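You operate a simulated robot arm through the tools that you are given. There is no shell and no other tool. Be economical: measure what you need, move in short steps, check, and stop when the job is done.

You are at the controls of a simulated two-armed robot. One attempt, no reset.

## Task
Clean the ink smudge off the planning table with eraser and cleaner.
Fine: use the wooden eraser and the cleaner tub; put the eraser back and press the tub's lid on again. What is to be rubbed or washed off counts as gone when no trace of it is left.

The check looks at the end state, three seconds after you hand in, the way a careful person would. Anything else that was tipped, shoved, dropped, spilled or broken makes it a failure. Lids that push on must go on centred and level and be pressed home; caps that screw on are set level and turned clockwise until they are tight.

## Robot
Two 7-joint arms with two-finger parallel grippers on one trunk that stands fixed in place. Base frame: the origin is at the foot of the trunk, x ahead of it, y to its left, z up. Readings come in mm, rad, newtons and seconds.
The left shoulder is at [50, 177, 1125], the right one opposite. With the tool pointing down near the work surface each hand reaches from about 220 to 700 mm from the base axis, measured 20 degrees to its own side. Payload 3.43 kg a hand.
Tool frame (each hand has its own): the origin (TCP) lies between the finger pads and is the grasp point; the fingertips stand 34 mm ahead of it; z points along the fingers, y is the line along which they close. The gripper opens to 128 mm. The fingers are 24 mm wide and 12 mm thick; the gripper's body (48 by 130 mm) begins 96 mm behind the TCP.
Orientation is told as [roll, pitch, yaw] about the base's x, y, z axes, in that order, counted from this pose: with the fingers straight down and closing along the base's y, the tool's x points along the base's -x, its y along +y and its z along -z.

## Interface
- The arms move only by the tool arm_command. It takes "left_steps", "right_steps" or both (then of equal length, played together; a hand with none holds still); each is a list that holds one entry, the list of rows, each a list of 7 numbers: the shift along the base's x, y, z in units of 40 mm (1.0 is 40 mm), then the turn, a rotation vector about the base's x, y, z in units of 5 degrees (1.0 is 5 degrees), then the closure, from 0 (fully open) to 1 (shut). In form: [[[x, y, z, wx, wy, wz, jaw], ...]]. A call has 1 to 20 rows; each row shifts and turns the commanded pose from where the row before left it. A call with a number of a shift or a turn outside -1 to 1 is refused whole. A row lasts 0.2 s, in which the tool goes at most 50 mm and 0.15 rad; a call with a longer step from one row to the next is refused whole, and so is a gripper value outside its range. Where a pose cannot be reached the arm comes as near as it can. A force on the tool above 40 N (or 10 N above the force at the start of the call, whichever is more), or a blocked arm, ends the call early, and 0.2 s more pass. Each finger travels about 108 mm/s and halts on what it meets, pressing with about 26 N; the grip force reading is that of the motor and also rises with nothing between the fingers. The clock runs only during rows and for 0.2 s after the last one: add rows that do not move to give the fingers time. It gives the time, the measured TCP pose, the force on the tool (base axes), the opening and the grip force at its end, in the units of the frame above (readings bear some noise), with the torque about the TCP (base axes, N m) and any sound that the robot's microphone picked up.
- Cameras (640 x 400 px; columns grow to the right, rows downward): "scene" is now at [144.1, -40.7, 1281.9]; the picture's right is [-0.49, -0.87, 0.00], its down [-0.57, 0.32, -0.75] and it looks along [0.65, -0.37, -0.66] (base axes); focal length 285 px, centre (320, 200). "left" rides on the left gripper at [76, 11, -160] in its tool frame; the picture's right is [-0.15, 0.99, 0.00], its down [-0.88, -0.13, -0.46] and it looks along [-0.45, -0.07, 0.89] (tool axes); focal length 234 px, centre (320, 200). "right" rides on the right gripper at [76, -11, -160] in its tool frame; the picture's right is [0.15, 0.99, 0.00], its down [-0.88, 0.13, -0.46] and it looks along [-0.45, 0.07, 0.89] (tool axes); focal length 234 px, centre (320, 200). There is no depth. A picture from a camera that has moved, and an enlarged one, comes with that camera's place and axes in the base frame and with its lens.
- camera(camera): a new picture of that camera. No time passes.
- lift_body(by): slides the trunk up (or, below 0, down) by that many mm; the arms and the scene camera ride with it, the base frame stays. It gives what a move gives, with no picture.
- aim_head(pan, tilt): turns the head with the scene camera to pan (to the left, within 1.396 rad either way) and tilt (down, from -0.506 to 1.204), counted from straight ahead of the robot. It gives what a move gives.
- enlarge(camera, box): a new picture of the part [left, top, right, bottom] of that camera's present view, enlarged. No time passes.
- sign_off(): hands the job in; it is judged then, once.

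Work in short steps. Places have to be worked out from the pictures, the camera data and where the tool is seen: move nearer, look again, correct. Check each grasp and each placing, and mend what went wrong. You have 120 turns and 86 pictures in all, those below and enlarged ones among them. Open the grippers and draw the arms clear of the work before you hand the job in, unless the task says otherwise; then end with one line.

The tools are called after "Call:" by a JSON object that holds its "name" and its "arguments". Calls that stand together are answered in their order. arm_command: Moves the arms, as the interface text tells. Its arguments: {"type":"object","properties":{"left_steps":{"type":"array"},"right_steps":{"type":"array"}},"required":[]} The other tools are called the same way: lift_body (by) slides the trunk up or down; aim_head (pan, tilt) turns the head that bears the scene camera; camera (camera) takes a picture; enlarge (camera, box) takes an enlarged picture of a part of a camera's view; sign_off () hands the job in.

At the start:

```text
clock: 0.0
left_tcp_pos: [370.8, -33.6, 1051.8]
left_tool_rot: [-0.003, -0.002, 0.002]
left_force: [-0.5, 0.6, -0.3]
left_wrist_torque: [0.02, -0.02, -0.01]
left_finger_gap: 128.0
left_grasp_force: 0.0
right_tcp_pos: [204.6, -225.7, 1066.8]
right_tool_rot: [0.002, 0.001, -0.001]
right_force: [-0.1, 0.3, -0.7]
right_wrist_torque: [0.02, 0.02, -0.01]
right_finger_gap: 127.8
right_grasp_force: 0.2
trunk travel left (down, up): [-297.0, 104.0]
head pan, tilt: [-0.515, 0.719]
```

scene: 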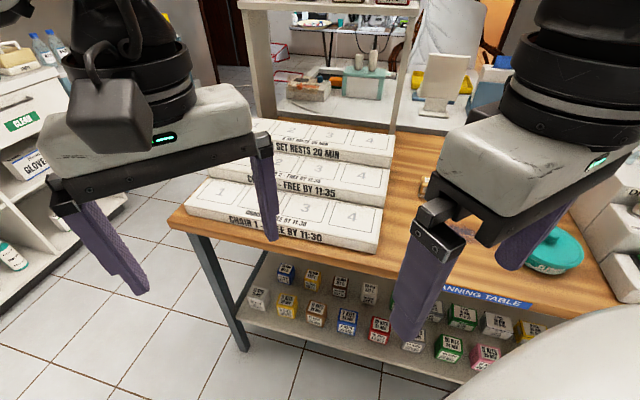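
right: 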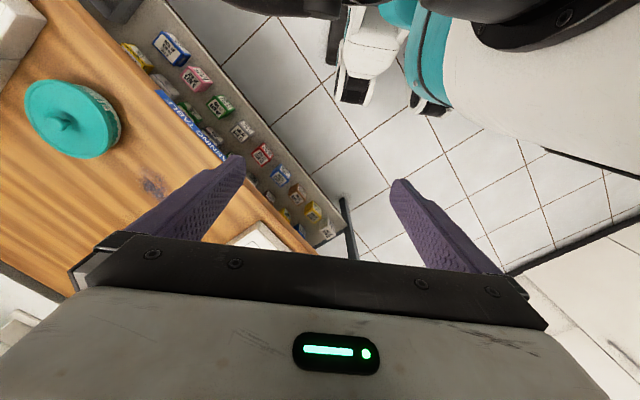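
left: 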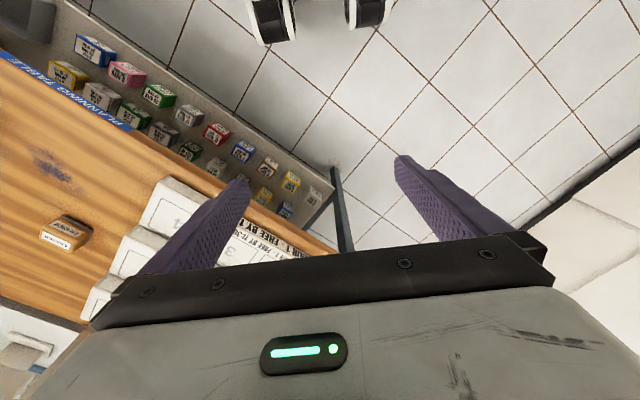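

I judge the table top to be near z≈812, the smudge near (356,-525), the eraser near (485,-566) and the tub near (236,-590). I'll aim the head that way to check.

Call:
{"name": "aim_head", "arguments": {"pan": -1.1, "tilt": 0.75}}

Call:
{"name": "camera", "arguments": {"camera": "scene"}}

Call:
{"name": "enlarge", "arguments": {"camera": "right", "box": [0, 60, 240, 210]}}

```text
clock: 1.0
left_tcp_pos: [371.8, -32.4, 1052.0]
left_tool_rot: [-0.003, 0.001, 0.002]
left_force: [0.0, 0.8, -0.5]
left_wrist_torque: [0.0, 0.01, 0.01]
left_finger_gap: 128.0
left_grasp_force: 0.1
right_tcp_pos: [204.8, -226.8, 1067.1]
right_tool_rot: [0.002, -0.001, -0.001]
right_force: [0.6, 1.5, 0.8]
right_wrist_torque: [-0.02, -0.02, -0.01]
right_finger_gap: 127.8
right_grasp_force: 0.1
trunk travel left (down, up): [-297.0, 104.0]
head pan, tilt: [-1.1, 0.75]
```

```text
82 pictures are left
camera scene: at [108.5, -73.0, 1279.3], right [-0.89, -0.45, 0.0], down [-0.31, 0.61, -0.73], along [0.33, -0.65, -0.68], focal length 285 px, centre (320, 200)
```

scene: 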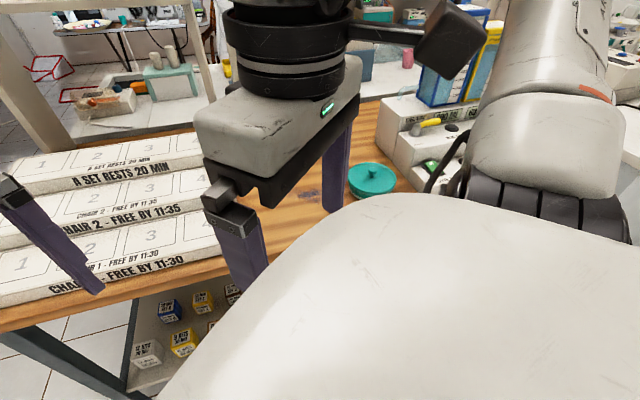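

```text
2.67 times, centred on (120, 135) of right
camera zoom: at [129.3, -239.0, 1225.4], right [-0.14, 0.99, 0.0], down [0.88, 0.13, 0.46], along [0.45, 0.07, -0.89], focal length 624 px, centre (853, 373)
```

zoom: 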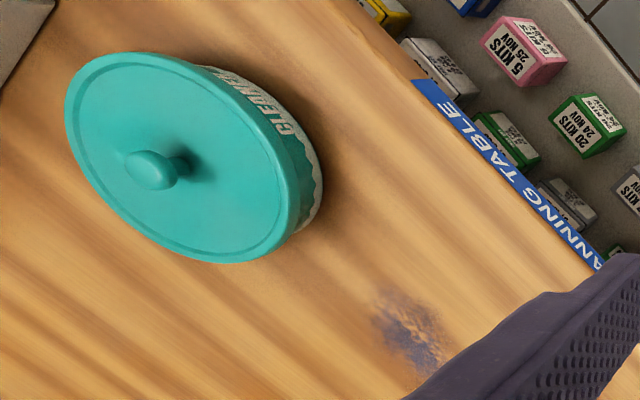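

The lid has a knob in its middle. I'll move the right hand toward the tub at its present height for a better look.

Call:
{"name": "arm_command", "arguments": {"right_steps": [[[0.3, -1, 0, 0, 0, 0, 0], [0.3, -1, 0, 0, 0, 0, 0], [0, -1, 0, 0, 0, 0, 0], [0, -1, 0, 0, 0, 0, 0], [0, -1, 0, 0, 0, 0, 0], [0, -1, 0, 0, 0, 0, 0], [0, 0, 0, 0, 0, 0, 0]]]}}

Call:
{"name": "camera", "arguments": {"camera": "right"}}

Call:
{"name": "camera", "arguments": {"camera": "scene"}}

```text
clock: 2.6
left_tcp_pos: [370.5, -32.8, 1052.5]
left_tool_rot: [-0.001, 0.0, 0.002]
left_force: [-0.8, 0.1, 0.3]
left_wrist_torque: [0.01, -0.01, -0.03]
left_finger_gap: 127.7
left_grasp_force: 0.1
right_tcp_pos: [226.1, -467.0, 1066.3]
right_tool_rot: [0.002, -0.003, 0.0]
right_force: [-1.0, 0.3, 0.3]
right_wrist_torque: [-0.01, -0.02, 0.03]
right_finger_gap: 128.1
right_grasp_force: 0.1
trunk travel left (down, up): [-297.0, 104.0]
head pan, tilt: [-1.1, 0.75]
```

```text
80 pictures are left
camera right: at [150.8, -480.0, 1224.9], right [-0.14, 0.99, 0.0], down [0.88, 0.13, 0.46], along [0.45, 0.07, -0.89], focal length 234 px, centre (320, 200)
```

right: 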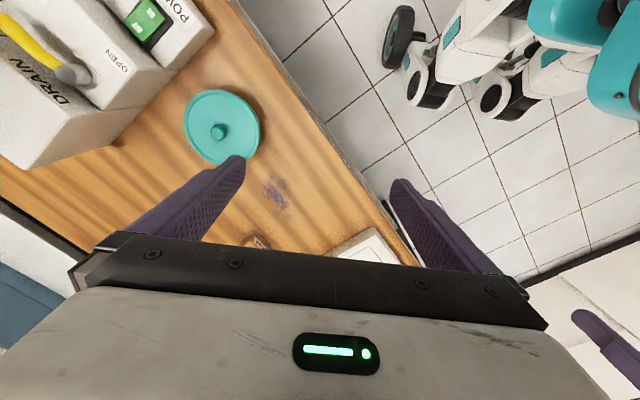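

```text
79 pictures are left
camera scene: at [108.5, -73.2, 1279.3], right [-0.89, -0.45, 0.0], down [-0.31, 0.61, -0.73], along [0.33, -0.65, -0.68], focal length 285 px, centre (320, 200)
```

scene: 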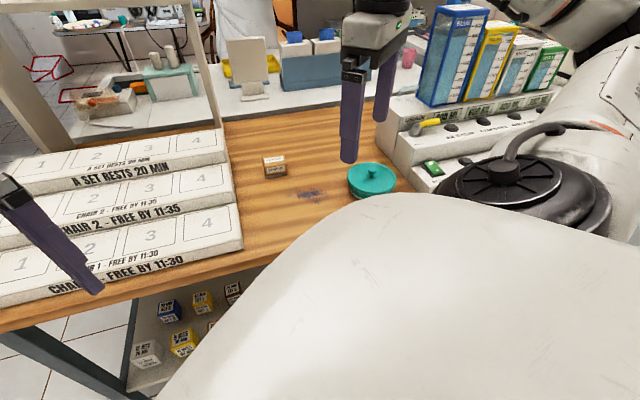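

Triangulating puts the knob near (242,-627,~858), the smudge near (362,-540) on the table at z≈805, and the eraser near (495,-572). The front edge runs at 45° in base axes. I'll move above the knob and lower to z≈960.

Call:
{"name": "arm_command", "arguments": {"right_steps": [[[0.1, -1, 0, 0, 0, 0, 0], [0.1, -1, 0, 0, 0, 0, 0], [0.1, -1, -0.5, 0, 0, 0, 0.4], [0.1, -1, -0.7, 0, 0, 0, 0.6], [0, 0, -0.7, 0, 0, 0, 0.6], [0, 0, -0.7, 0, 0, 0, 0.6], [0, 0, 0, 0, 0, 0, 0.6]]]}}

Call:
{"name": "camera", "arguments": {"camera": "right"}}

Call:
{"name": "enlarge", "arguments": {"camera": "scene", "box": [250, 80, 450, 205]}}

```text
clock: 4.2
left_tcp_pos: [370.5, -34.2, 1052.2]
left_tool_rot: [-0.002, 0.0, 0.002]
left_force: [0.7, -0.1, 0.0]
left_wrist_torque: [-0.01, 0.02, -0.01]
left_finger_gap: 128.0
left_grasp_force: 0.1
right_tcp_pos: [256.7, -526.0, 1004.0]
right_tool_rot: [0.0, -0.003, -0.002]
right_force: [0.8, -0.1, -0.2]
right_wrist_torque: [-0.01, 0.02, -0.03]
right_finger_gap: 51.1
right_grasp_force: 0.0
right hand out of reach, approached as far as the arm can: row 2, 3, 4
trunk travel left (down, up): [-297.0, 104.0]
head pan, tilt: [-1.1, 0.75]
```

```text
78 pictures are left
camera right: at [181.3, -538.8, 1162.2], right [-0.15, 0.99, 0.0], down [0.88, 0.13, 0.46], along [0.45, 0.07, -0.89], focal length 234 px, centre (320, 200)
```

right: 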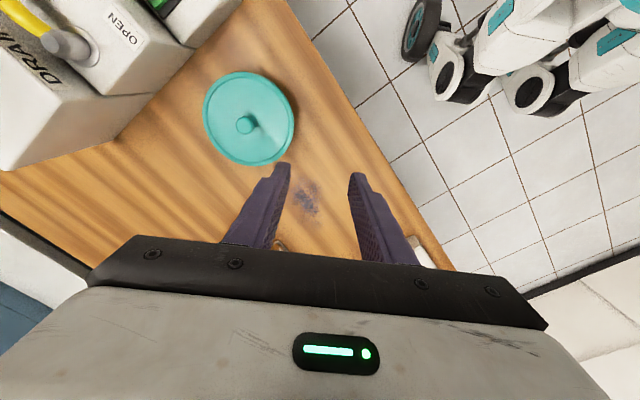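

```text
3.20 times, centred on (350, 142) of scene
camera zoom: at [108.5, -73.0, 1279.3], right [-0.89, -0.45, 0.0], down [-0.31, 0.61, -0.73], along [0.33, -0.65, -0.68], focal length 913 px, centre (224, 384)
```

zoom: 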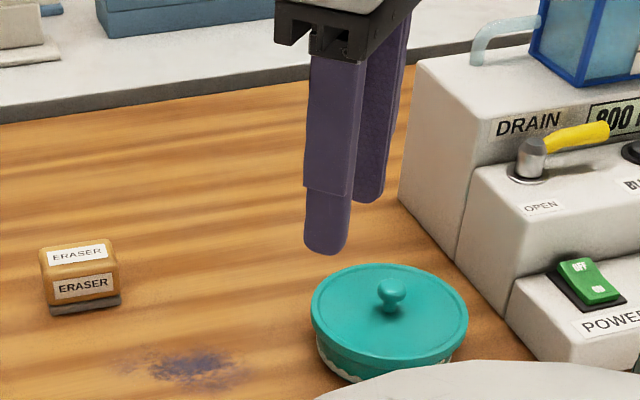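

The right hand stopped short at y=-526, flagged as out of reach at that height. I'll try again from this lower height.

Call:
{"name": "arm_command", "arguments": {"right_steps": [[[0, -0.8, -0.4, 0, 0, 0, 0.6], [-0.1, -0.8, -0.4, 0, 0, 0, 0.6], [-0.2, -0.8, -0.2, 0, 0, 0, 0.6], [0, 0, 0, 0, 0, 0, 0.6]]]}}

```text
clock: 5.2
left_tcp_pos: [370.5, -34.0, 1051.4]
left_tool_rot: [-0.003, 0.0, 0.002]
left_force: [-0.4, 1.6, 0.6]
left_wrist_torque: [0.0, 0.0, -0.01]
left_finger_gap: 128.1
left_grasp_force: 0.1
right_tcp_pos: [274.0, -529.5, 979.5]
right_tool_rot: [0.002, -0.002, -0.001]
right_force: [0.4, 0.2, -0.3]
right_wrist_torque: [-0.02, 0.03, -0.03]
right_finger_gap: 51.2
right_grasp_force: 0.1
right hand out of reach, approached as far as the arm can: row 1, 2, 3
trunk travel left (down, up): [-297.0, 104.0]
head pan, tilt: [-1.1, 0.75]
```

It looks like a joint limit and not arm length. I'll yaw the hand clockwise by 30°, which suits the arm swinging right, and then move out again.

Call:
{"name": "arm_command", "arguments": {"right_steps": [[[0, 0, 0, 0, 0, -1, 0.6], [0, 0, 0, 0, 0, -1, 0.6], [0, 0, 0, 0, 0, -1, 0.6], [0, 0, 0, 0, 0, -1, 0.6], [0, 0, 0, 0, 0, -1, 0.6], [0, 0, 0, 0, 0, -1, 0.6], [-0.2, -0.8, 0, 0, 0, 0, 0.6], [-0.2, -0.8, 0, 0, 0, 0, 0.6], [0, 0, 0, 0, 0, 0, 0.6]]]}}

```text
clock: 7.2
left_tcp_pos: [370.7, -33.7, 1052.9]
left_tool_rot: [-0.001, 0.0, 0.002]
left_force: [0.3, 0.0, 0.1]
left_wrist_torque: [-0.01, 0.06, 0.01]
left_finger_gap: 128.0
left_grasp_force: 0.2
right_tcp_pos: [257.7, -594.1, 980.3]
right_tool_rot: [0.003, -0.003, -0.525]
right_force: [0.2, 0.5, -0.4]
right_wrist_torque: [0.01, -0.03, -0.01]
right_finger_gap: 51.2
right_grasp_force: 0.1
trunk travel left (down, up): [-297.0, 104.0]
head pan, tilt: [-1.1, 0.75]
```

The yaw fixed the reach. I'll go over the knob, yaw to -45° to line up with the table, and look again.

Call:
{"name": "arm_command", "arguments": {"right_steps": [[[-0.2, -0.4, -0.5, 0, 0, -1, 0.6], [-0.2, -0.4, -0.5, 0, 0, -1, 0.6], [0, 0, -0.3, 0, 0, -1, 0.6], [0, 0, 0, 0, 0, 0, 0.6]]]}}

Call:
{"name": "camera", "arguments": {"camera": "right"}}

Call:
{"name": "enlarge", "arguments": {"camera": "scene", "box": [290, 80, 450, 205]}}

```text
clock: 8.2
left_tcp_pos: [371.1, -33.1, 1052.5]
left_tool_rot: [-0.001, 0.0, 0.002]
left_force: [-0.3, 0.3, 0.1]
left_wrist_torque: [0.0, 0.0, 0.01]
left_finger_gap: 128.2
left_grasp_force: 0.1
right_tcp_pos: [242.3, -625.4, 929.3]
right_tool_rot: [0.0, 0.0, -0.789]
right_force: [-0.3, -0.1, 0.7]
right_wrist_torque: [-0.03, -0.02, 0.0]
right_finger_gap: 51.1
right_grasp_force: 0.0
trunk travel left (down, up): [-297.0, 104.0]
head pan, tilt: [-1.1, 0.75]
```

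```text
76 pictures are left
camera right: at [180.7, -580.6, 1087.9], right [0.6, 0.8, 0.0], down [0.71, -0.53, 0.46], along [0.37, -0.27, -0.89], focal length 234 px, centre (320, 200)
```

right: 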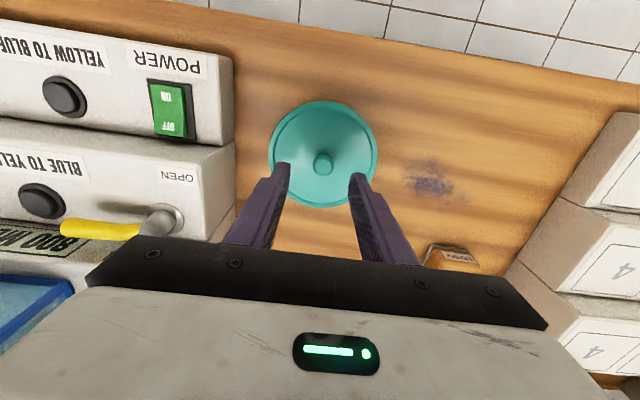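

```text
3.20 times, centred on (370, 142) of scene
camera zoom: at [108.4, -73.0, 1279.3], right [-0.89, -0.45, 0.0], down [-0.31, 0.61, -0.73], along [0.33, -0.65, -0.68], focal length 913 px, centre (160, 384)
```

zoom: 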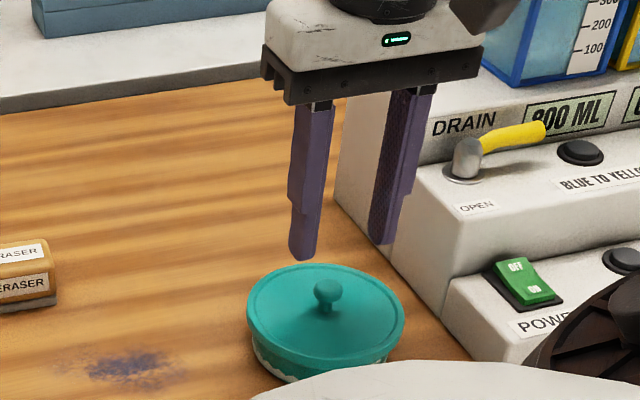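

The knob top works out near (245,-622,861). I'll shift by that small error and lower so the fingertips are about level with the knob top, then look.

Call:
{"name": "arm_command", "arguments": {"right_steps": [[[0.06, 0.08, -0.4, 0, 0, 0, 0.6], [0, 0, -0.5, 0, 0, 0, 0.6], [0, 0, 0, 0, 0, 0, 0.65]]]}}

Call:
{"name": "enlarge", "arguments": {"camera": "right", "box": [240, 80, 400, 180]}}

Call:
{"name": "enlarge", "arguments": {"camera": "scene", "box": [330, 120, 430, 200]}}

```text
clock: 9.0
left_tcp_pos: [371.4, -33.8, 1052.7]
left_tool_rot: [-0.001, 0.0, 0.002]
left_force: [0.3, -0.1, 0.6]
left_wrist_torque: [0.03, -0.03, -0.02]
left_finger_gap: 127.9
left_grasp_force: 0.0
right_tcp_pos: [245.0, -622.1, 893.0]
right_tool_rot: [0.001, 0.0, -0.788]
right_force: [-1.2, 0.3, 0.2]
right_wrist_torque: [-0.02, 0.01, -0.04]
right_finger_gap: 44.8
right_grasp_force: 0.1
trunk travel left (down, up): [-297.0, 104.0]
head pan, tilt: [-1.1, 0.75]
```

```text
4.00 times, centred on (320, 130) of right
camera zoom: at [183.2, -577.3, 1051.2], right [0.6, 0.8, 0.0], down [0.71, -0.53, 0.46], along [0.37, -0.27, -0.89], focal length 937 px, centre (320, 480)
```

zoom: 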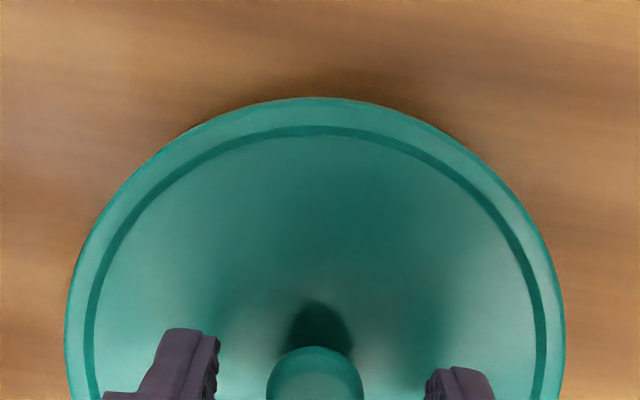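

```text
5.00 times, centred on (380, 160) of scene
camera zoom: at [108.4, -73.0, 1279.3], right [-0.89, -0.45, 0.0], down [-0.31, 0.61, -0.73], along [0.33, -0.65, -0.68], focal length 1426 px, centre (20, 400)
```

zoom: 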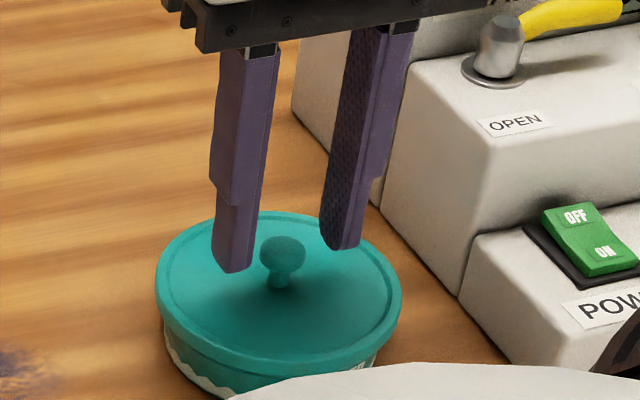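

The knob sits midway between the fingers. I'll lower 10 mm, watch the force, and then close on the knob.

Call:
{"name": "arm_command", "arguments": {"right_steps": [[[0, 0, -0.15, 0, 0, 0, 0.65], [0, 0, -0.1, 0, 0, 0, 0.65], [0, 0, 0, 0, 0, 0, 0.65]]]}}

Call:
{"name": "arm_command", "arguments": {"right_steps": [[[0, 0, 0, 0, 0, 0, 0.9], [0, 0, 0, 0, 0, 0, 1], [0, 0, 0, 0, 0, 0, 1], [0, 0, 0, 0, 0, 0, 1]]]}}

Call:
{"name": "enlarge", "arguments": {"camera": "scene", "box": [330, 120, 430, 200]}}

```text
clock: 9.8
left_tcp_pos: [370.4, -34.5, 1052.7]
left_tool_rot: [-0.001, 0.001, 0.002]
left_force: [-0.5, 0.3, 0.6]
left_wrist_torque: [0.01, -0.02, 0.0]
left_finger_gap: 128.0
left_grasp_force: 0.1
right_tcp_pos: [244.2, -621.1, 884.4]
right_tool_rot: [0.003, 0.001, -0.786]
right_force: [0.3, -0.7, 0.5]
right_wrist_torque: [0.01, 0.04, -0.02]
right_finger_gap: 44.7
right_grasp_force: 0.2
trunk travel left (down, up): [-297.0, 104.0]
head pan, tilt: [-1.1, 0.75]
```

```text
clock: 10.8
left_tcp_pos: [370.7, -34.2, 1051.9]
left_tool_rot: [-0.002, -0.001, 0.003]
left_force: [-0.5, 0.1, 0.6]
left_wrist_torque: [0.01, -0.02, 0.01]
left_finger_gap: 127.8
left_grasp_force: 0.0
right_tcp_pos: [245.7, -620.9, 883.0]
right_tool_rot: [0.001, 0.0, -0.787]
right_force: [-0.5, -0.1, 0.3]
right_wrist_torque: [0.02, -0.04, -0.01]
right_finger_gap: 14.6
right_grasp_force: 26.1
trunk travel left (down, up): [-297.0, 104.0]
head pan, tilt: [-1.1, 0.75]
heard: snap
```

```text
5.00 times, centred on (380, 160) of scene
camera zoom: at [108.4, -73.0, 1279.3], right [-0.89, -0.45, 0.0], down [-0.31, 0.61, -0.73], along [0.33, -0.65, -0.68], focal length 1426 px, centre (20, 400)
```

zoom: 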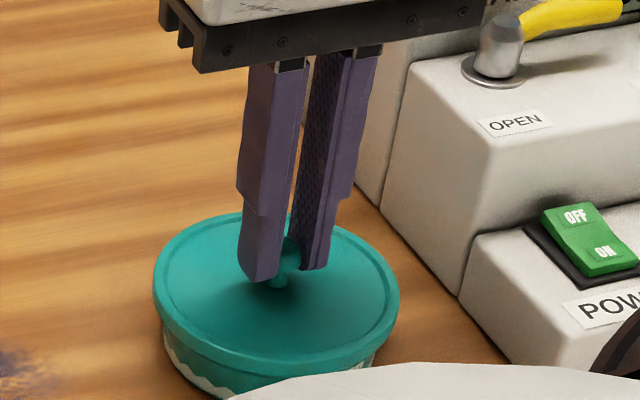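

I'm gripping with a 14.6 mm gap, and I heard a snap, perhaps the lid letting go. I'll lift slowly and check whether the tub comes along.

Call:
{"name": "arm_command", "arguments": {"right_steps": [[[0, 0, 0.1, 0, 0, 0, 1], [0, 0, 0.15, 0, 0, 0, 1], [0, 0, 0.15, 0, 0, 0, 1], [0, 0, 0.1, 0, 0, 0, 1]]]}}

Call:
{"name": "enlarge", "arguments": {"camera": "scene", "box": [330, 120, 430, 200]}}

```text
clock: 11.8
left_tcp_pos: [370.4, -33.7, 1052.1]
left_tool_rot: [0.0, -0.001, 0.002]
left_force: [0.0, -0.4, -0.4]
left_wrist_torque: [-0.01, 0.0, 0.02]
left_finger_gap: 128.0
left_grasp_force: 0.0
right_tcp_pos: [244.3, -623.3, 902.4]
right_tool_rot: [0.002, 0.001, -0.788]
right_force: [-0.1, -0.2, 0.2]
right_wrist_torque: [0.02, -0.04, 0.04]
right_finger_gap: 17.0
right_grasp_force: 25.2
trunk travel left (down, up): [-297.0, 104.0]
head pan, tilt: [-1.1, 0.75]
```

```text
5.00 times, centred on (380, 160) of scene
camera zoom: at [108.4, -73.0, 1279.3], right [-0.89, -0.45, 0.0], down [-0.31, 0.61, -0.73], along [0.33, -0.65, -0.68], focal length 1426 px, centre (20, 400)
```

zoom: 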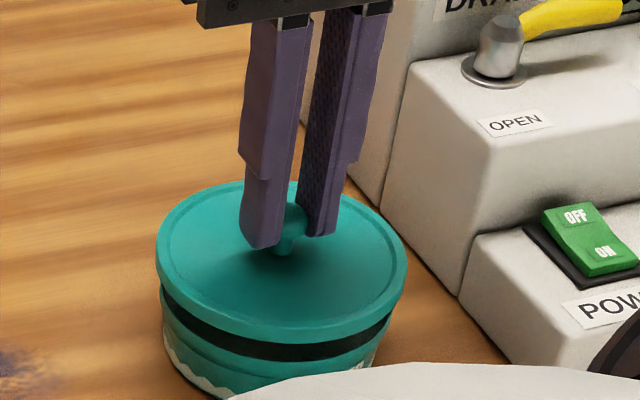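

The lid is off and the tub stayed put. I'll lift further, carry the lid toward (370,-672), clear of smudge and eraser, and look.

Call:
{"name": "arm_command", "arguments": {"right_steps": [[[0, 0, 0.5, 0, 0, 0, 1], [0, 0, 0.7, 0, 0, 0, 1], [0.5, -0.2, 0, 0, 0, 0, 1], [0.7, -0.25, 0, 0, 0, 0, 1], [0.7, -0.25, 0, 0, 0, 0, 1], [0.7, -0.25, 0, 0, 0, 0, 1], [0.5, -0.2, 0, 0, 0, 0, 1], [0, 0, 0, 0, 0, 0, 1]]]}}

Call:
{"name": "camera", "arguments": {"camera": "right"}}

Call:
{"name": "camera", "arguments": {"camera": "scene"}}

```text
clock: 13.6
left_tcp_pos: [371.8, -33.6, 1050.9]
left_tool_rot: [0.0, 0.001, 0.002]
left_force: [0.9, 0.0, -0.1]
left_wrist_torque: [0.02, 0.02, 0.03]
left_finger_gap: 128.1
left_grasp_force: 0.1
right_tcp_pos: [371.0, -669.4, 950.9]
right_tool_rot: [0.001, 0.0, -0.786]
right_force: [-0.8, 1.3, -1.2]
right_wrist_torque: [-0.03, 0.02, 0.0]
right_finger_gap: 15.0
right_grasp_force: 26.2
trunk travel left (down, up): [-297.0, 104.0]
head pan, tilt: [-1.1, 0.75]
```

```text
70 pictures are left
camera right: at [308.9, -625.9, 1109.3], right [0.6, 0.8, 0.0], down [0.71, -0.53, 0.46], along [0.37, -0.27, -0.89], focal length 234 px, centre (320, 200)
```

right: 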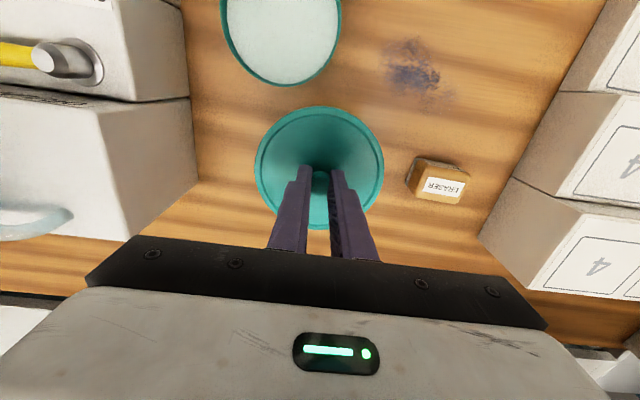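

```text
69 pictures are left
camera scene: at [108.6, -73.3, 1279.3], right [-0.89, -0.45, 0.0], down [-0.31, 0.61, -0.73], along [0.33, -0.65, -0.68], focal length 285 px, centre (320, 200)
```

scene: 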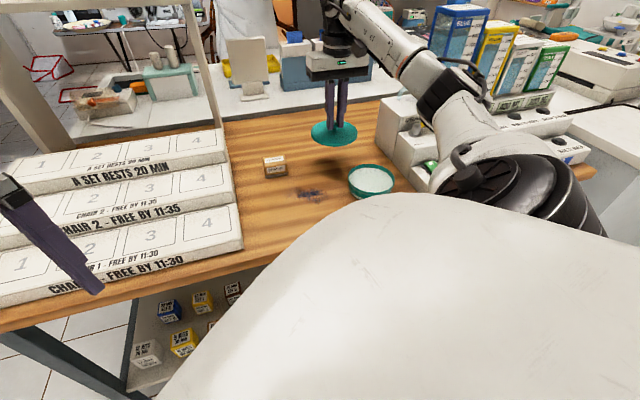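

The tub of white cleaner is open and the eraser is near (498,-574). The spot under the lid is clear, so I'll lower the lid toward the table.

Call:
{"name": "arm_command", "arguments": {"right_steps": [[[0, 0, -0.5, 0, 0, 0, 1], [0, 0, -0.7, 0, 0, 0, 1], [0, 0, -0.5, 0, 0, 0, 1], [0, 0, 0, 0, 0, 0, 1]]]}}

Call:
{"name": "enlarge", "arguments": {"camera": "scene", "box": [280, 90, 400, 186]}}

```text
clock: 14.6
left_tcp_pos: [372.1, -32.2, 1051.1]
left_tool_rot: [-0.004, -0.001, 0.001]
left_force: [0.3, -0.1, -0.8]
left_wrist_torque: [0.01, 0.0, 0.02]
left_finger_gap: 128.0
left_grasp_force: 0.0
right_tcp_pos: [368.2, -670.2, 882.3]
right_tool_rot: [0.003, -0.002, -0.787]
right_force: [0.0, 0.4, -0.6]
right_wrist_torque: [-0.02, -0.01, 0.04]
right_finger_gap: 14.4
right_grasp_force: 25.8
trunk travel left (down, up): [-297.0, 104.0]
head pan, tilt: [-1.1, 0.75]
```

```text
4.17 times, centred on (340, 138) of scene
camera zoom: at [108.4, -73.0, 1279.3], right [-0.89, -0.45, 0.0], down [-0.31, 0.61, -0.73], along [0.33, -0.65, -0.68], focal length 1189 px, centre (237, 458)
```

zoom: 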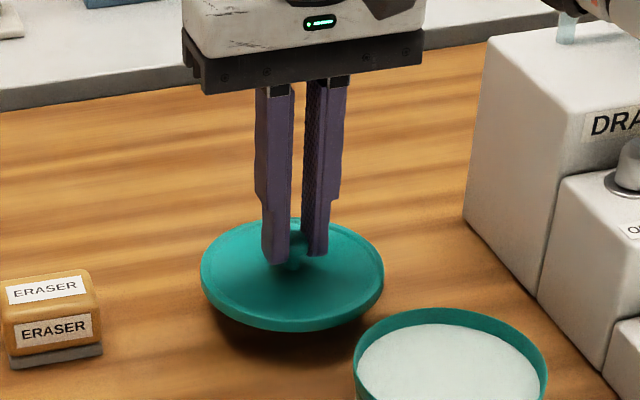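

The lid hangs tilted slightly in the grip. I'll keep lowering gently until it touches.

Call:
{"name": "arm_command", "arguments": {"right_steps": [[[0, 0, -0.2, 0, 0, 0, 1], [0, 0, -0.15, 0, 0, 0, 1], [0, 0, 0, 0, 0, 0, 1]]]}}

Call:
{"name": "enlarge", "arguments": {"camera": "scene", "box": [280, 90, 400, 186]}}

```text
clock: 15.4
left_tcp_pos: [371.1, -33.1, 1052.9]
left_tool_rot: [-0.001, -0.002, 0.0]
left_force: [-0.2, 0.5, -0.1]
left_wrist_torque: [-0.02, 0.0, -0.03]
left_finger_gap: 128.1
left_grasp_force: 0.0
right_tcp_pos: [369.0, -669.4, 867.8]
right_tool_rot: [0.004, -0.001, -0.788]
right_force: [0.1, -0.5, -0.7]
right_wrist_torque: [-0.04, 0.0, 0.03]
right_finger_gap: 14.4
right_grasp_force: 26.0
trunk travel left (down, up): [-297.0, 104.0]
head pan, tilt: [-1.1, 0.75]
```

```text
4.17 times, centred on (340, 138) of scene
camera zoom: at [108.4, -73.0, 1279.3], right [-0.89, -0.45, 0.0], down [-0.31, 0.61, -0.73], along [0.33, -0.65, -0.68], focal length 1189 px, centre (237, 458)
```

zoom: 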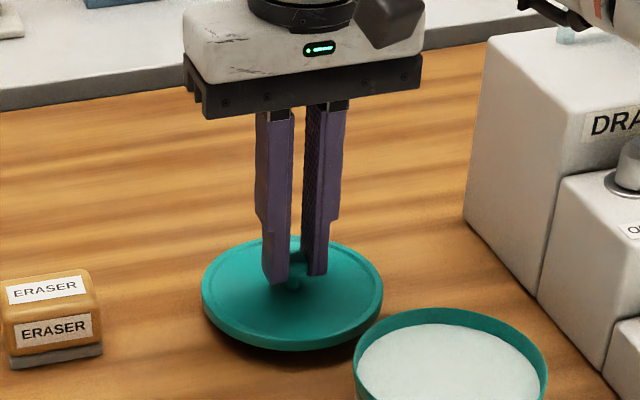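

Call:
{"name": "arm_command", "arguments": {"right_steps": [[[0, 0, -0.1, 0, 0, 0, 1], [0, 0, -0.1, 0, 0, 0, 1], [0, 0, 0, 0, 0, 0, 1]]]}}

Call:
{"name": "enlarge", "arguments": {"camera": "scene", "box": [280, 90, 400, 186]}}

```text
clock: 16.2
left_tcp_pos: [371.9, -33.4, 1052.8]
left_tool_rot: [-0.002, 0.0, 0.002]
left_force: [0.6, 0.4, -0.6]
left_wrist_torque: [-0.02, 0.02, 0.02]
left_finger_gap: 128.0
left_grasp_force: 0.0
right_tcp_pos: [369.1, -669.8, 859.1]
right_tool_rot: [0.002, 0.0, -0.787]
right_force: [0.9, -0.6, -0.2]
right_wrist_torque: [0.0, -0.02, 0.02]
right_finger_gap: 14.6
right_grasp_force: 26.1
trunk travel left (down, up): [-297.0, 104.0]
head pan, tilt: [-1.1, 0.75]
```

```text
4.17 times, centred on (340, 138) of scene
camera zoom: at [108.4, -73.0, 1279.3], right [-0.89, -0.45, 0.0], down [-0.31, 0.61, -0.73], along [0.33, -0.65, -0.68], focal length 1189 px, centre (237, 458)
```

zoom: 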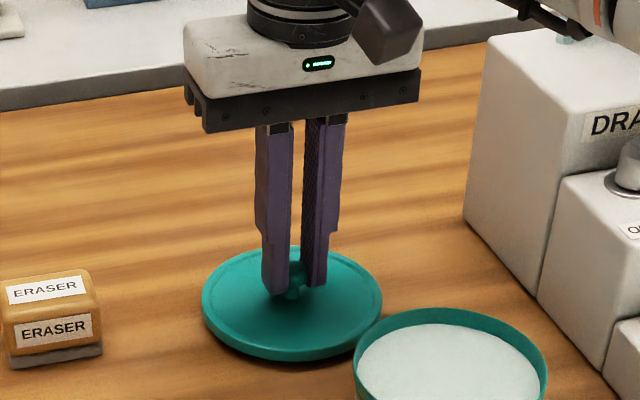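

There's still a thin shadow gap, so I'll keep lowering in 3 mm steps.

Call:
{"name": "arm_command", "arguments": {"right_steps": [[[0, 0, -0.08, 0, 0, 0, 1], [0, 0, -0.07, 0, 0, 0, 1], [0, 0, 0, 0, 0, 0, 1]]]}}

Call:
{"name": "enlarge", "arguments": {"camera": "scene", "box": [310, 125, 380, 181]}}

```text
clock: 17.0
left_tcp_pos: [372.2, -34.1, 1052.3]
left_tool_rot: [0.0, 0.001, 0.001]
left_force: [-0.9, 0.2, -0.3]
left_wrist_torque: [0.01, -0.01, 0.01]
left_finger_gap: 128.2
left_grasp_force: 0.0
right_tcp_pos: [368.1, -669.4, 855.6]
right_tool_rot: [0.001, -0.001, -0.788]
right_force: [0.0, 0.5, -1.2]
right_wrist_torque: [-0.02, 0.0, -0.05]
right_finger_gap: 14.7
right_grasp_force: 26.1
trunk travel left (down, up): [-297.0, 104.0]
head pan, tilt: [-1.1, 0.75]
```

```text
7.14 times, centred on (345, 153) of scene
camera zoom: at [108.4, -73.0, 1279.3], right [-0.89, -0.45, 0.0], down [-0.31, 0.61, -0.73], along [0.33, -0.65, -0.68], focal length 2038 px, centre (141, 536)
```

zoom: 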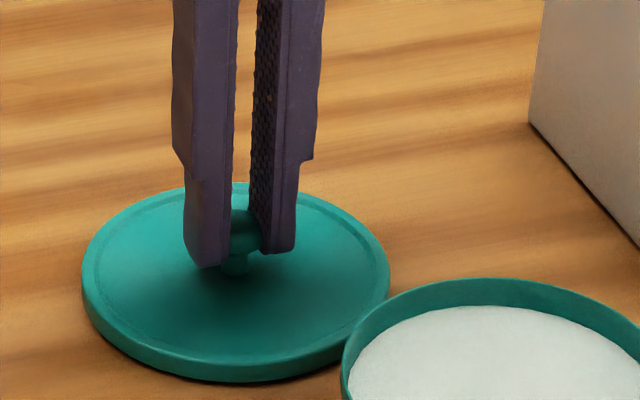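

The lid is nearly down. I'll go 4 mm more and watch the force.

Call:
{"name": "arm_command", "arguments": {"right_steps": [[[0, 0, -0.06, 0, 0, 0, 1], [0, 0, -0.05, 0, 0, 0, 1], [0, 0, 0, 0, 0, 0, 1]]]}}

```text
clock: 17.8
left_tcp_pos: [370.9, -34.0, 1053.2]
left_tool_rot: [-0.002, -0.001, 0.003]
left_force: [0.0, 0.1, 0.3]
left_wrist_torque: [-0.01, 0.02, -0.01]
left_finger_gap: 128.1
left_grasp_force: 0.1
right_tcp_pos: [369.3, -668.5, 851.9]
right_tool_rot: [0.002, -0.004, -0.786]
right_force: [-0.4, -1.0, 8.1]
right_wrist_torque: [0.04, 0.05, 0.02]
right_finger_gap: 16.6
right_grasp_force: 25.7
trunk travel left (down, up): [-297.0, 104.0]
head pan, tilt: [-1.1, 0.75]
```

The force of 8 N shows the lid is on the table. I'll open the fingers and rise, then move toward a view of the eraser.

Call:
{"name": "arm_command", "arguments": {"right_steps": [[[0, 0, 0.03, 0, 0, 0, 0.75], [0, 0, 0, 0, 0, 0, 0.7], [0, 0, 0, 0, 0, 0, 0.6], [0, 0, 0.6, 0, 0, 0, 0.6], [0, 0, 0.9, 0, 0, 0, 0.5], [0, 0, 0.9, 0, 0, 0, 0.4], [0.9, 0.4, 0, 0, 0, 0, 0.4], [0.9, 0.8, 0, 0, 0, 0, 0.4], [0.9, 0.8, 0, 0, 0, 0, 0.4], [0, 0, 0, 0, 0, 0, 0.4]]]}}

Call:
{"name": "camera", "arguments": {"camera": "right"}}

Call:
{"name": "enlarge", "arguments": {"camera": "scene", "box": [240, 100, 420, 210]}}

```text
clock: 20.0
left_tcp_pos: [371.1, -33.6, 1052.9]
left_tool_rot: [-0.001, 0.0, 0.0]
left_force: [0.2, 0.5, -0.5]
left_wrist_torque: [0.0, -0.01, 0.0]
left_finger_gap: 128.4
left_grasp_force: 0.1
right_tcp_pos: [474.6, -584.4, 949.1]
right_tool_rot: [0.001, -0.003, -0.787]
right_force: [0.2, 0.3, 0.1]
right_wrist_torque: [-0.02, 0.0, 0.0]
right_finger_gap: 76.6
right_grasp_force: 0.1
trunk travel left (down, up): [-297.0, 104.0]
head pan, tilt: [-1.1, 0.75]
```

```text
64 pictures are left
camera right: at [414.3, -540.9, 1106.6], right [0.6, 0.8, 0.0], down [0.71, -0.53, 0.46], along [0.37, -0.27, -0.89], focal length 234 px, centre (320, 200)
```

right: 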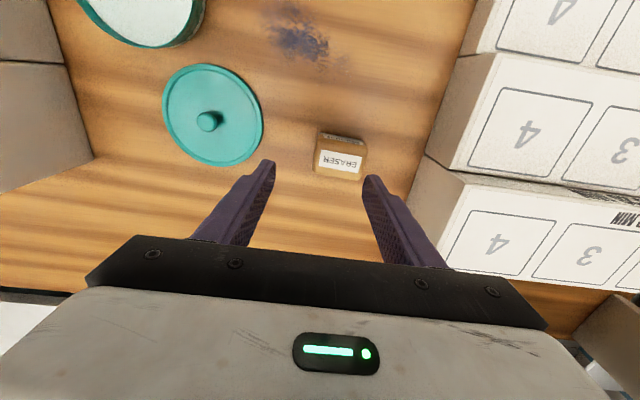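

```text
3.56 times, centred on (330, 155) of scene
camera zoom: at [108.5, -73.0, 1279.3], right [-0.89, -0.45, 0.0], down [-0.31, 0.61, -0.73], along [0.33, -0.65, -0.68], focal length 1014 px, centre (284, 360)
```

zoom: 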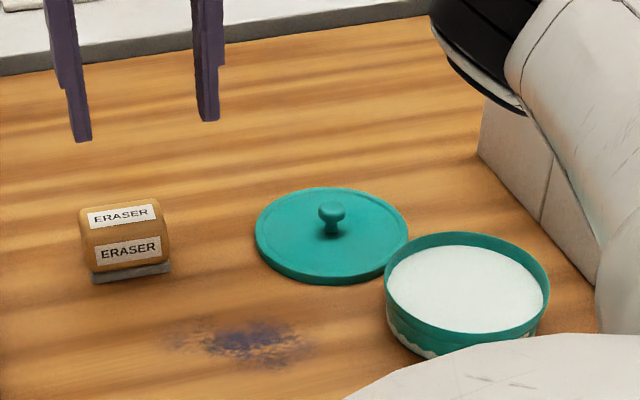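

The lid lies flat with its knob up. The eraser's top centre is near (495,-574,847), with its long axis at 43-45° matching the finger closing line. I'll move above it and come part way down.

Call:
{"name": "arm_command", "arguments": {"right_steps": [[[0.5, 0.26, 0, 0, 0, 0, 0.35], [0, 0, -0.6, 0, 0, 0, 0.35], [0, 0, -0.6, 0, 0, 0, 0.35], [0, 0, -0.3, 0, 0, 0, 0.35], [0, 0, 0, 0, 0, 0, 0.35]]]}}

Call:
{"name": "camera", "arguments": {"camera": "right"}}

Call:
{"name": "enlarge", "arguments": {"camera": "scene", "box": [240, 100, 340, 180]}}

```text
clock: 21.2
left_tcp_pos: [370.9, -33.8, 1051.5]
left_tool_rot: [-0.002, -0.002, 0.002]
left_force: [-0.2, -0.1, 0.1]
left_wrist_torque: [0.0, 0.01, -0.02]
left_finger_gap: 128.0
left_grasp_force: 0.0
right_tcp_pos: [495.3, -576.9, 888.6]
right_tool_rot: [0.003, -0.002, -0.788]
right_force: [0.1, 0.1, -0.3]
right_wrist_torque: [-0.01, 0.03, -0.03]
right_finger_gap: 83.3
right_grasp_force: 0.1
trunk travel left (down, up): [-297.0, 104.0]
head pan, tilt: [-1.1, 0.75]
```

```text
62 pictures are left
camera right: at [434.1, -532.9, 1046.1], right [0.6, 0.8, 0.0], down [0.71, -0.53, 0.46], along [0.37, -0.27, -0.89], focal length 234 px, centre (320, 200)
```

right: 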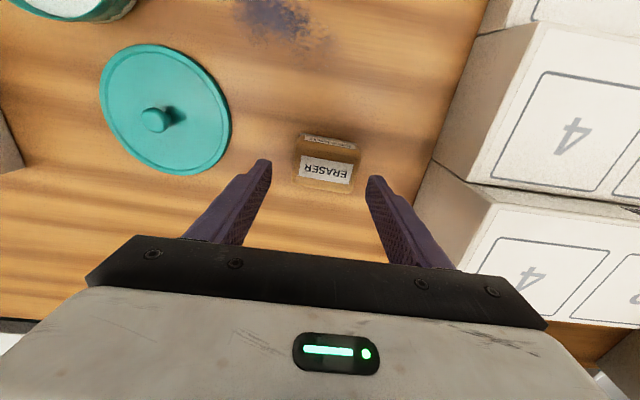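

```text
5.00 times, centred on (290, 140) of scene
camera zoom: at [108.4, -73.1, 1279.3], right [-0.89, -0.45, 0.0], down [-0.31, 0.61, -0.73], along [0.33, -0.65, -0.68], focal length 1426 px, centre (470, 500)
```

zoom: 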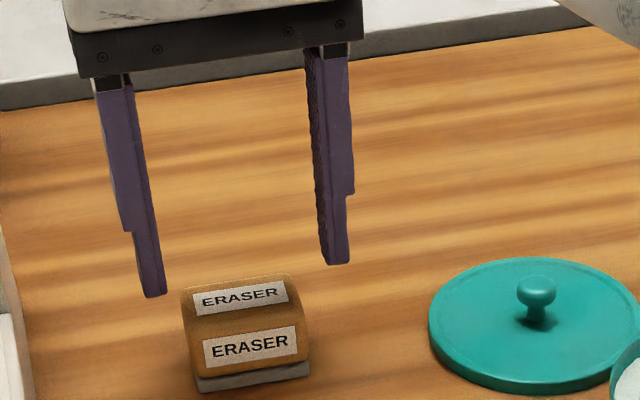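

The eraser is centred between the fingers to within about 5 mm. I'll nudge, descend to TCP z≈856 and close.

Call:
{"name": "arm_command", "arguments": {"right_steps": [[[0.03, 0.1, 0, 0, 0, 0, 0.35], [0, 0, -0.4, 0, 0, 0, 0.35], [0, 0, -0.4, 0, 0, 0, 0.35], [0, 0, 0, 0, 0, 0, 0.35]]]}}

Call:
{"name": "arm_command", "arguments": {"right_steps": [[[0, 0, 0, 0, 0, 0, 0.5], [0, 0, 0, 0, 0, 0, 0.6], [0, 0, 0, 0, 0, 0, 0.7], [0, 0, 0, 0, 0, 0, 0.7]]]}}

Call:
{"name": "enlarge", "arguments": {"camera": "scene", "box": [240, 100, 340, 180]}}

Call:
{"name": "enlarge", "arguments": {"camera": "right", "box": [220, 100, 420, 225]}}

```text
clock: 22.2
left_tcp_pos: [370.6, -33.8, 1052.2]
left_tool_rot: [-0.002, 0.001, 0.003]
left_force: [-0.7, 0.2, 0.1]
left_wrist_torque: [0.02, -0.01, 0.02]
left_finger_gap: 128.0
left_grasp_force: 0.0
right_tcp_pos: [497.4, -572.9, 854.4]
right_tool_rot: [0.003, -0.001, -0.788]
right_force: [0.5, 0.1, 0.0]
right_wrist_torque: [-0.02, 0.0, -0.03]
right_finger_gap: 82.7
right_grasp_force: 0.0
trunk travel left (down, up): [-297.0, 104.0]
head pan, tilt: [-1.1, 0.75]
```

```text
clock: 23.2
left_tcp_pos: [370.3, -33.9, 1052.8]
left_tool_rot: [-0.003, 0.0, 0.003]
left_force: [-0.2, -0.4, -0.2]
left_wrist_torque: [-0.02, -0.03, 0.0]
left_finger_gap: 127.8
left_grasp_force: 0.0
right_tcp_pos: [497.6, -572.3, 856.2]
right_tool_rot: [0.003, -0.001, -0.788]
right_force: [-0.7, -0.5, -0.6]
right_wrist_torque: [-0.02, -0.02, 0.0]
right_finger_gap: 61.3
right_grasp_force: 25.5
trunk travel left (down, up): [-297.0, 104.0]
head pan, tilt: [-1.1, 0.75]
```

```text
5.00 times, centred on (290, 140) of scene
camera zoom: at [108.4, -73.1, 1279.3], right [-0.89, -0.45, 0.0], down [-0.31, 0.61, -0.73], along [0.33, -0.65, -0.68], focal length 1426 px, centre (470, 500)
```

zoom: 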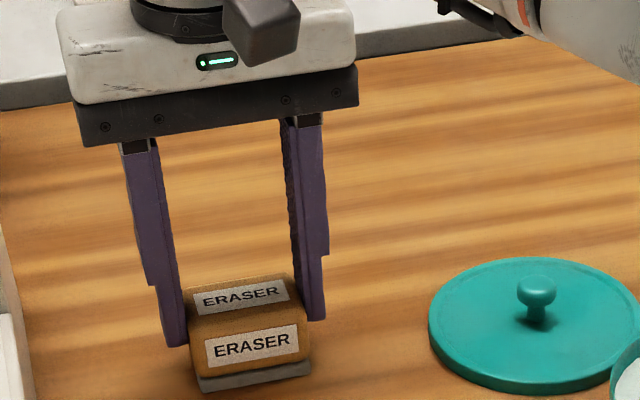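

```text
3.20 times, centred on (320, 162) of right
camera zoom: at [436.1, -528.8, 1014.3], right [0.6, 0.8, 0.0], down [0.71, -0.53, 0.46], along [0.37, -0.27, -0.89], focal length 749 px, centre (320, 320)
```

zoom: 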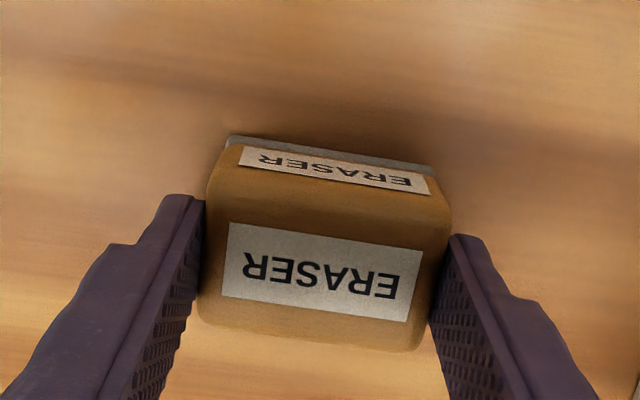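

The eraser is held square, 61 mm across; its home TCP is (497.5,-572.5,856). I'll lift it 70 mm, carry it over the tub at (245,-622) and look.

Call:
{"name": "arm_command", "arguments": {"right_steps": [[[0, 0, 0.25, 0, 0, 0, 1], [0, 0, 0.7, 0, 0, 0, 1], [0, 0, 0.8, 0, 0, 0, 1], [-0.9, -0.18, 0, 0, 0, 0, 1], [-0.9, -0.18, 0, 0, 0, 0, 1], [-0.9, -0.18, 0, 0, 0, 0, 1], [-0.9, -0.18, 0, 0, 0, 0, 1], [-0.9, -0.18, 0, 0, 0, 0, 1], [-0.9, -0.18, 0, 0, 0, 0, 1], [-0.9, -0.16, 0, 0, 0, 0, 1], [0, 0, 0, 0, 0, 0, 1]]]}}

Call:
{"name": "camera", "arguments": {"camera": "right"}}

Call:
{"name": "enlarge", "arguments": {"camera": "scene", "box": [270, 90, 430, 210]}}

```text
clock: 25.6
left_tcp_pos: [370.9, -34.1, 1051.9]
left_tool_rot: [-0.002, 0.0, 0.001]
left_force: [-0.6, -0.7, 0.6]
left_wrist_torque: [-0.02, 0.02, -0.03]
left_finger_gap: 127.8
left_grasp_force: 0.0
right_tcp_pos: [246.9, -622.9, 926.8]
right_tool_rot: [0.001, -0.002, -0.787]
right_force: [0.1, -0.5, -0.3]
right_wrist_torque: [-0.02, -0.02, 0.02]
right_finger_gap: 61.3
right_grasp_force: 26.0
trunk travel left (down, up): [-297.0, 104.0]
head pan, tilt: [-1.1, 0.75]
```

```text
58 pictures are left
camera right: at [185.3, -577.8, 1084.7], right [0.6, 0.8, 0.0], down [0.71, -0.53, 0.46], along [0.37, -0.27, -0.89], focal length 234 px, centre (320, 200)
```

right: 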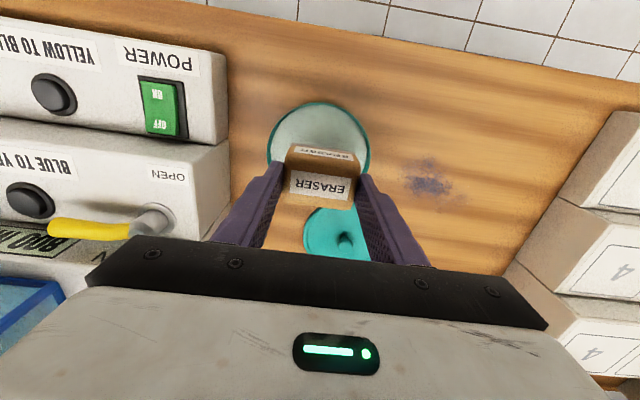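

```text
3.33 times, centred on (350, 150) of scene
camera zoom: at [108.4, -73.2, 1279.3], right [-0.89, -0.45, 0.0], down [-0.31, 0.61, -0.73], along [0.33, -0.65, -0.68], focal length 951 px, centre (220, 367)
```

zoom: 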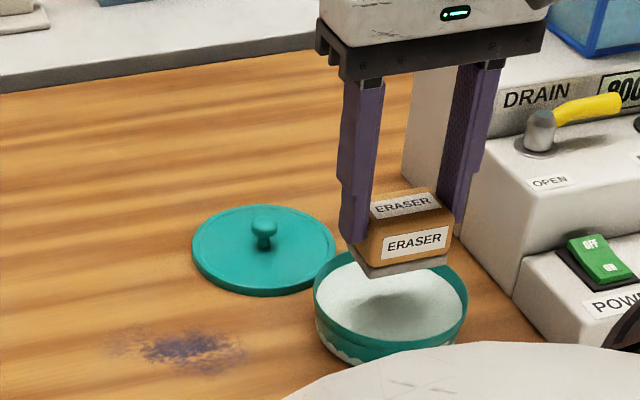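

The eraser hangs over the tub, whose centre I now judge to be (243,-619). I'll lower to just above the cleaner and look.

Call:
{"name": "arm_command", "arguments": {"right_steps": [[[-0.09, 0.09, -0.3, 0, 0, 0, 1], [0, 0, -0.45, 0, 0, 0, 1], [0, 0, -0.2, 0, 0, 0, 1], [0, 0, 0, 0, 0, 0, 1]]]}}

Call:
{"name": "enlarge", "arguments": {"camera": "right", "box": [240, 60, 400, 200]}}

Call:
{"name": "enlarge", "arguments": {"camera": "scene", "box": [330, 120, 430, 200]}}

```text
clock: 26.6
left_tcp_pos: [371.5, -33.4, 1052.0]
left_tool_rot: [-0.001, 0.001, 0.002]
left_force: [0.9, 0.1, 0.3]
left_wrist_torque: [0.02, 0.01, -0.01]
left_finger_gap: 128.2
left_grasp_force: 0.0
right_tcp_pos: [242.6, -619.5, 888.3]
right_tool_rot: [0.001, 0.001, -0.787]
right_force: [0.6, -1.3, -1.9]
right_wrist_torque: [-0.03, 0.01, 0.01]
right_finger_gap: 61.1
right_grasp_force: 25.7
trunk travel left (down, up): [-297.0, 104.0]
head pan, tilt: [-1.1, 0.75]
```

```text
2.86 times, centred on (320, 130) of right
camera zoom: at [181.3, -575.1, 1046.7], right [0.6, 0.8, 0.0], down [0.71, -0.53, 0.46], along [0.37, -0.27, -0.89], focal length 669 px, centre (320, 400)
```

zoom: 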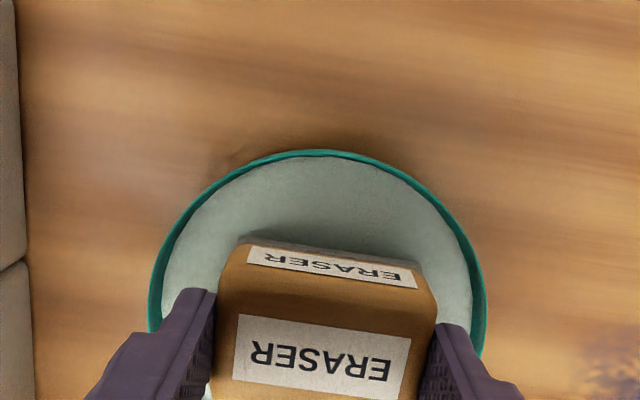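

```text
5.00 times, centred on (380, 160) of scene
camera zoom: at [108.4, -73.1, 1279.3], right [-0.89, -0.45, 0.0], down [-0.31, 0.61, -0.73], along [0.33, -0.65, -0.68], focal length 1426 px, centre (20, 400)
```

zoom: 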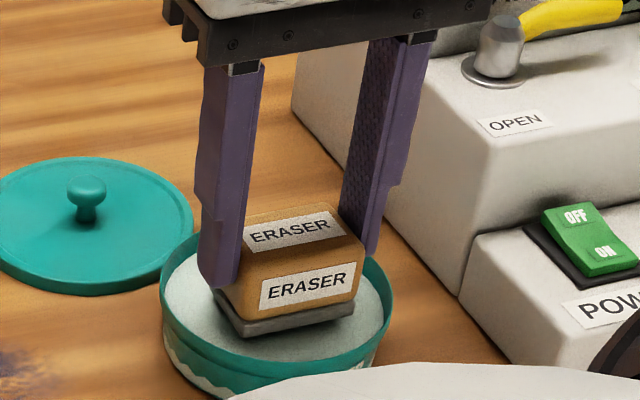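

The eraser is well inside the rim. I'll lower gently to touch the cleaner.

Call:
{"name": "arm_command", "arguments": {"right_steps": [[[0, 0, -0.12, 0, 0, 0, 1], [0, 0, -0.12, 0, 0, 0, 1], [0, 0, 0, 0, 0, 0, 1]]]}}

Call:
{"name": "enlarge", "arguments": {"camera": "scene", "box": [330, 120, 430, 200]}}

```text
clock: 27.4
left_tcp_pos: [370.5, -31.2, 1052.3]
left_tool_rot: [-0.004, 0.001, 0.003]
left_force: [0.5, 0.3, -0.3]
left_wrist_torque: [0.04, 0.0, 0.0]
left_finger_gap: 128.0
left_grasp_force: 0.1
right_tcp_pos: [241.9, -619.7, 880.7]
right_tool_rot: [0.002, -0.007, -0.79]
right_force: [-0.9, 0.8, 22.3]
right_wrist_torque: [0.1, 0.1, -0.1]
right_finger_gap: 61.5
right_grasp_force: 25.7
trunk travel left (down, up): [-297.0, 104.0]
head pan, tilt: [-1.1, 0.75]
```

```text
5.00 times, centred on (380, 160) of scene
camera zoom: at [107.5, -70.7, 1279.9], right [-0.89, -0.45, 0.0], down [-0.31, 0.61, -0.73], along [0.33, -0.65, -0.68], focal length 1426 px, centre (20, 400)
```

zoom: 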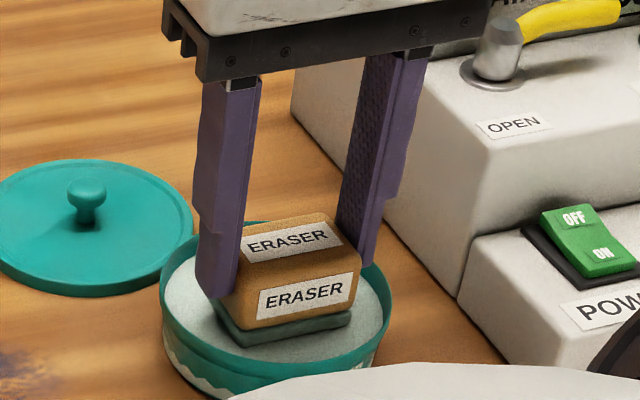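

The pad touched at 22 N and turned dark and wet. I'll lift it out and carry it above the smudge, centred near (369,-537).

Call:
{"name": "arm_command", "arguments": {"right_steps": [[[0, 0, 0.2, 0, 0, 0, 1], [0, 0, 0.6, 0, 0, 0, 1], [0, 0, 0.5, 0, 0, 0, 1], [0.8, 0.5, 0, 0, 0, 0, 1], [0.8, 0.5, 0, 0, 0, 0, 1], [0.8, 0.5, 0, 0, 0, 0, 1], [0.7, 0.5, 0, 0, 0, 0, 1], [0, 0, 0, 0, 0, 0, 1]]]}}

Call:
{"name": "camera", "arguments": {"camera": "right"}}

Call:
{"name": "enlarge", "arguments": {"camera": "scene", "box": [260, 110, 420, 210]}}

```text
clock: 29.2
left_tcp_pos: [369.1, -34.0, 1052.8]
left_tool_rot: [-0.003, -0.001, 0.001]
left_force: [-0.1, -0.6, -0.5]
left_wrist_torque: [0.0, -0.01, 0.01]
left_finger_gap: 128.2
left_grasp_force: 0.2
right_tcp_pos: [365.4, -539.6, 929.3]
right_tool_rot: [0.0, -0.001, -0.788]
right_force: [0.1, 0.0, -0.4]
right_wrist_torque: [-0.02, -0.01, 0.02]
right_finger_gap: 60.8
right_grasp_force: 26.3
trunk travel left (down, up): [-297.0, 104.0]
head pan, tilt: [-1.1, 0.75]
```

```text
53 pictures are left
camera right: at [304.3, -494.5, 1088.5], right [0.6, 0.8, 0.0], down [0.71, -0.53, 0.46], along [0.37, -0.27, -0.89], focal length 234 px, centre (320, 200)
```

right: 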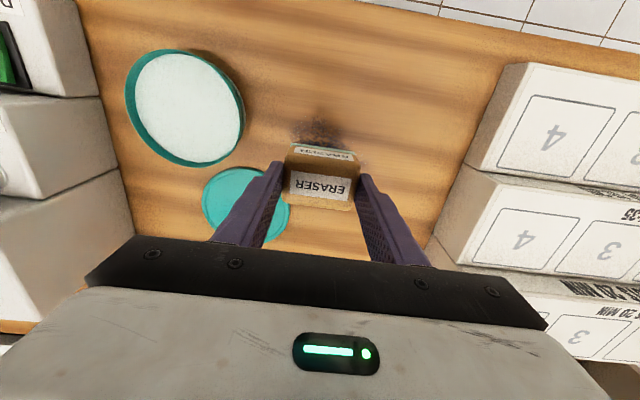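

```text
4.00 times, centred on (340, 160) of scene
camera zoom: at [108.3, -72.8, 1279.4], right [-0.89, -0.45, 0.0], down [-0.31, 0.61, -0.73], along [0.33, -0.65, -0.68], focal length 1141 px, centre (240, 360)
```

zoom: 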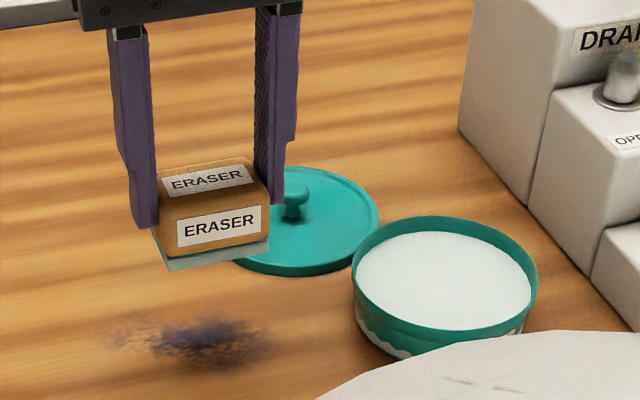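

The smudge is still about at (369,-537), and the eraser is over it. I'll lower to near contact.

Call:
{"name": "arm_command", "arguments": {"right_steps": [[[0.1, 0.06, -0.6, 0, 0, 0, 1], [0, 0, -0.7, 0, 0, 0, 1], [0, 0, -0.3, 0, 0, 0, 1], [0, 0, -0.1, 0, 0, 0, 1], [0, 0, -0.08, 0, 0, 0, 1], [0, 0, 0, 0, 0, 0, 1]]]}}

```text
clock: 30.6
left_tcp_pos: [372.1, -33.3, 1052.7]
left_tool_rot: [-0.001, 0.0, 0.002]
left_force: [0.4, -0.5, -0.3]
left_wrist_torque: [0.02, 0.03, 0.03]
left_finger_gap: 128.2
left_grasp_force: 0.1
right_tcp_pos: [368.9, -536.8, 858.4]
right_tool_rot: [0.002, 0.0, -0.786]
right_force: [0.0, 0.6, 0.1]
right_wrist_torque: [-0.01, -0.05, -0.03]
right_finger_gap: 60.9
right_grasp_force: 25.8
trunk travel left (down, up): [-297.0, 104.0]
head pan, tilt: [-1.1, 0.75]
```

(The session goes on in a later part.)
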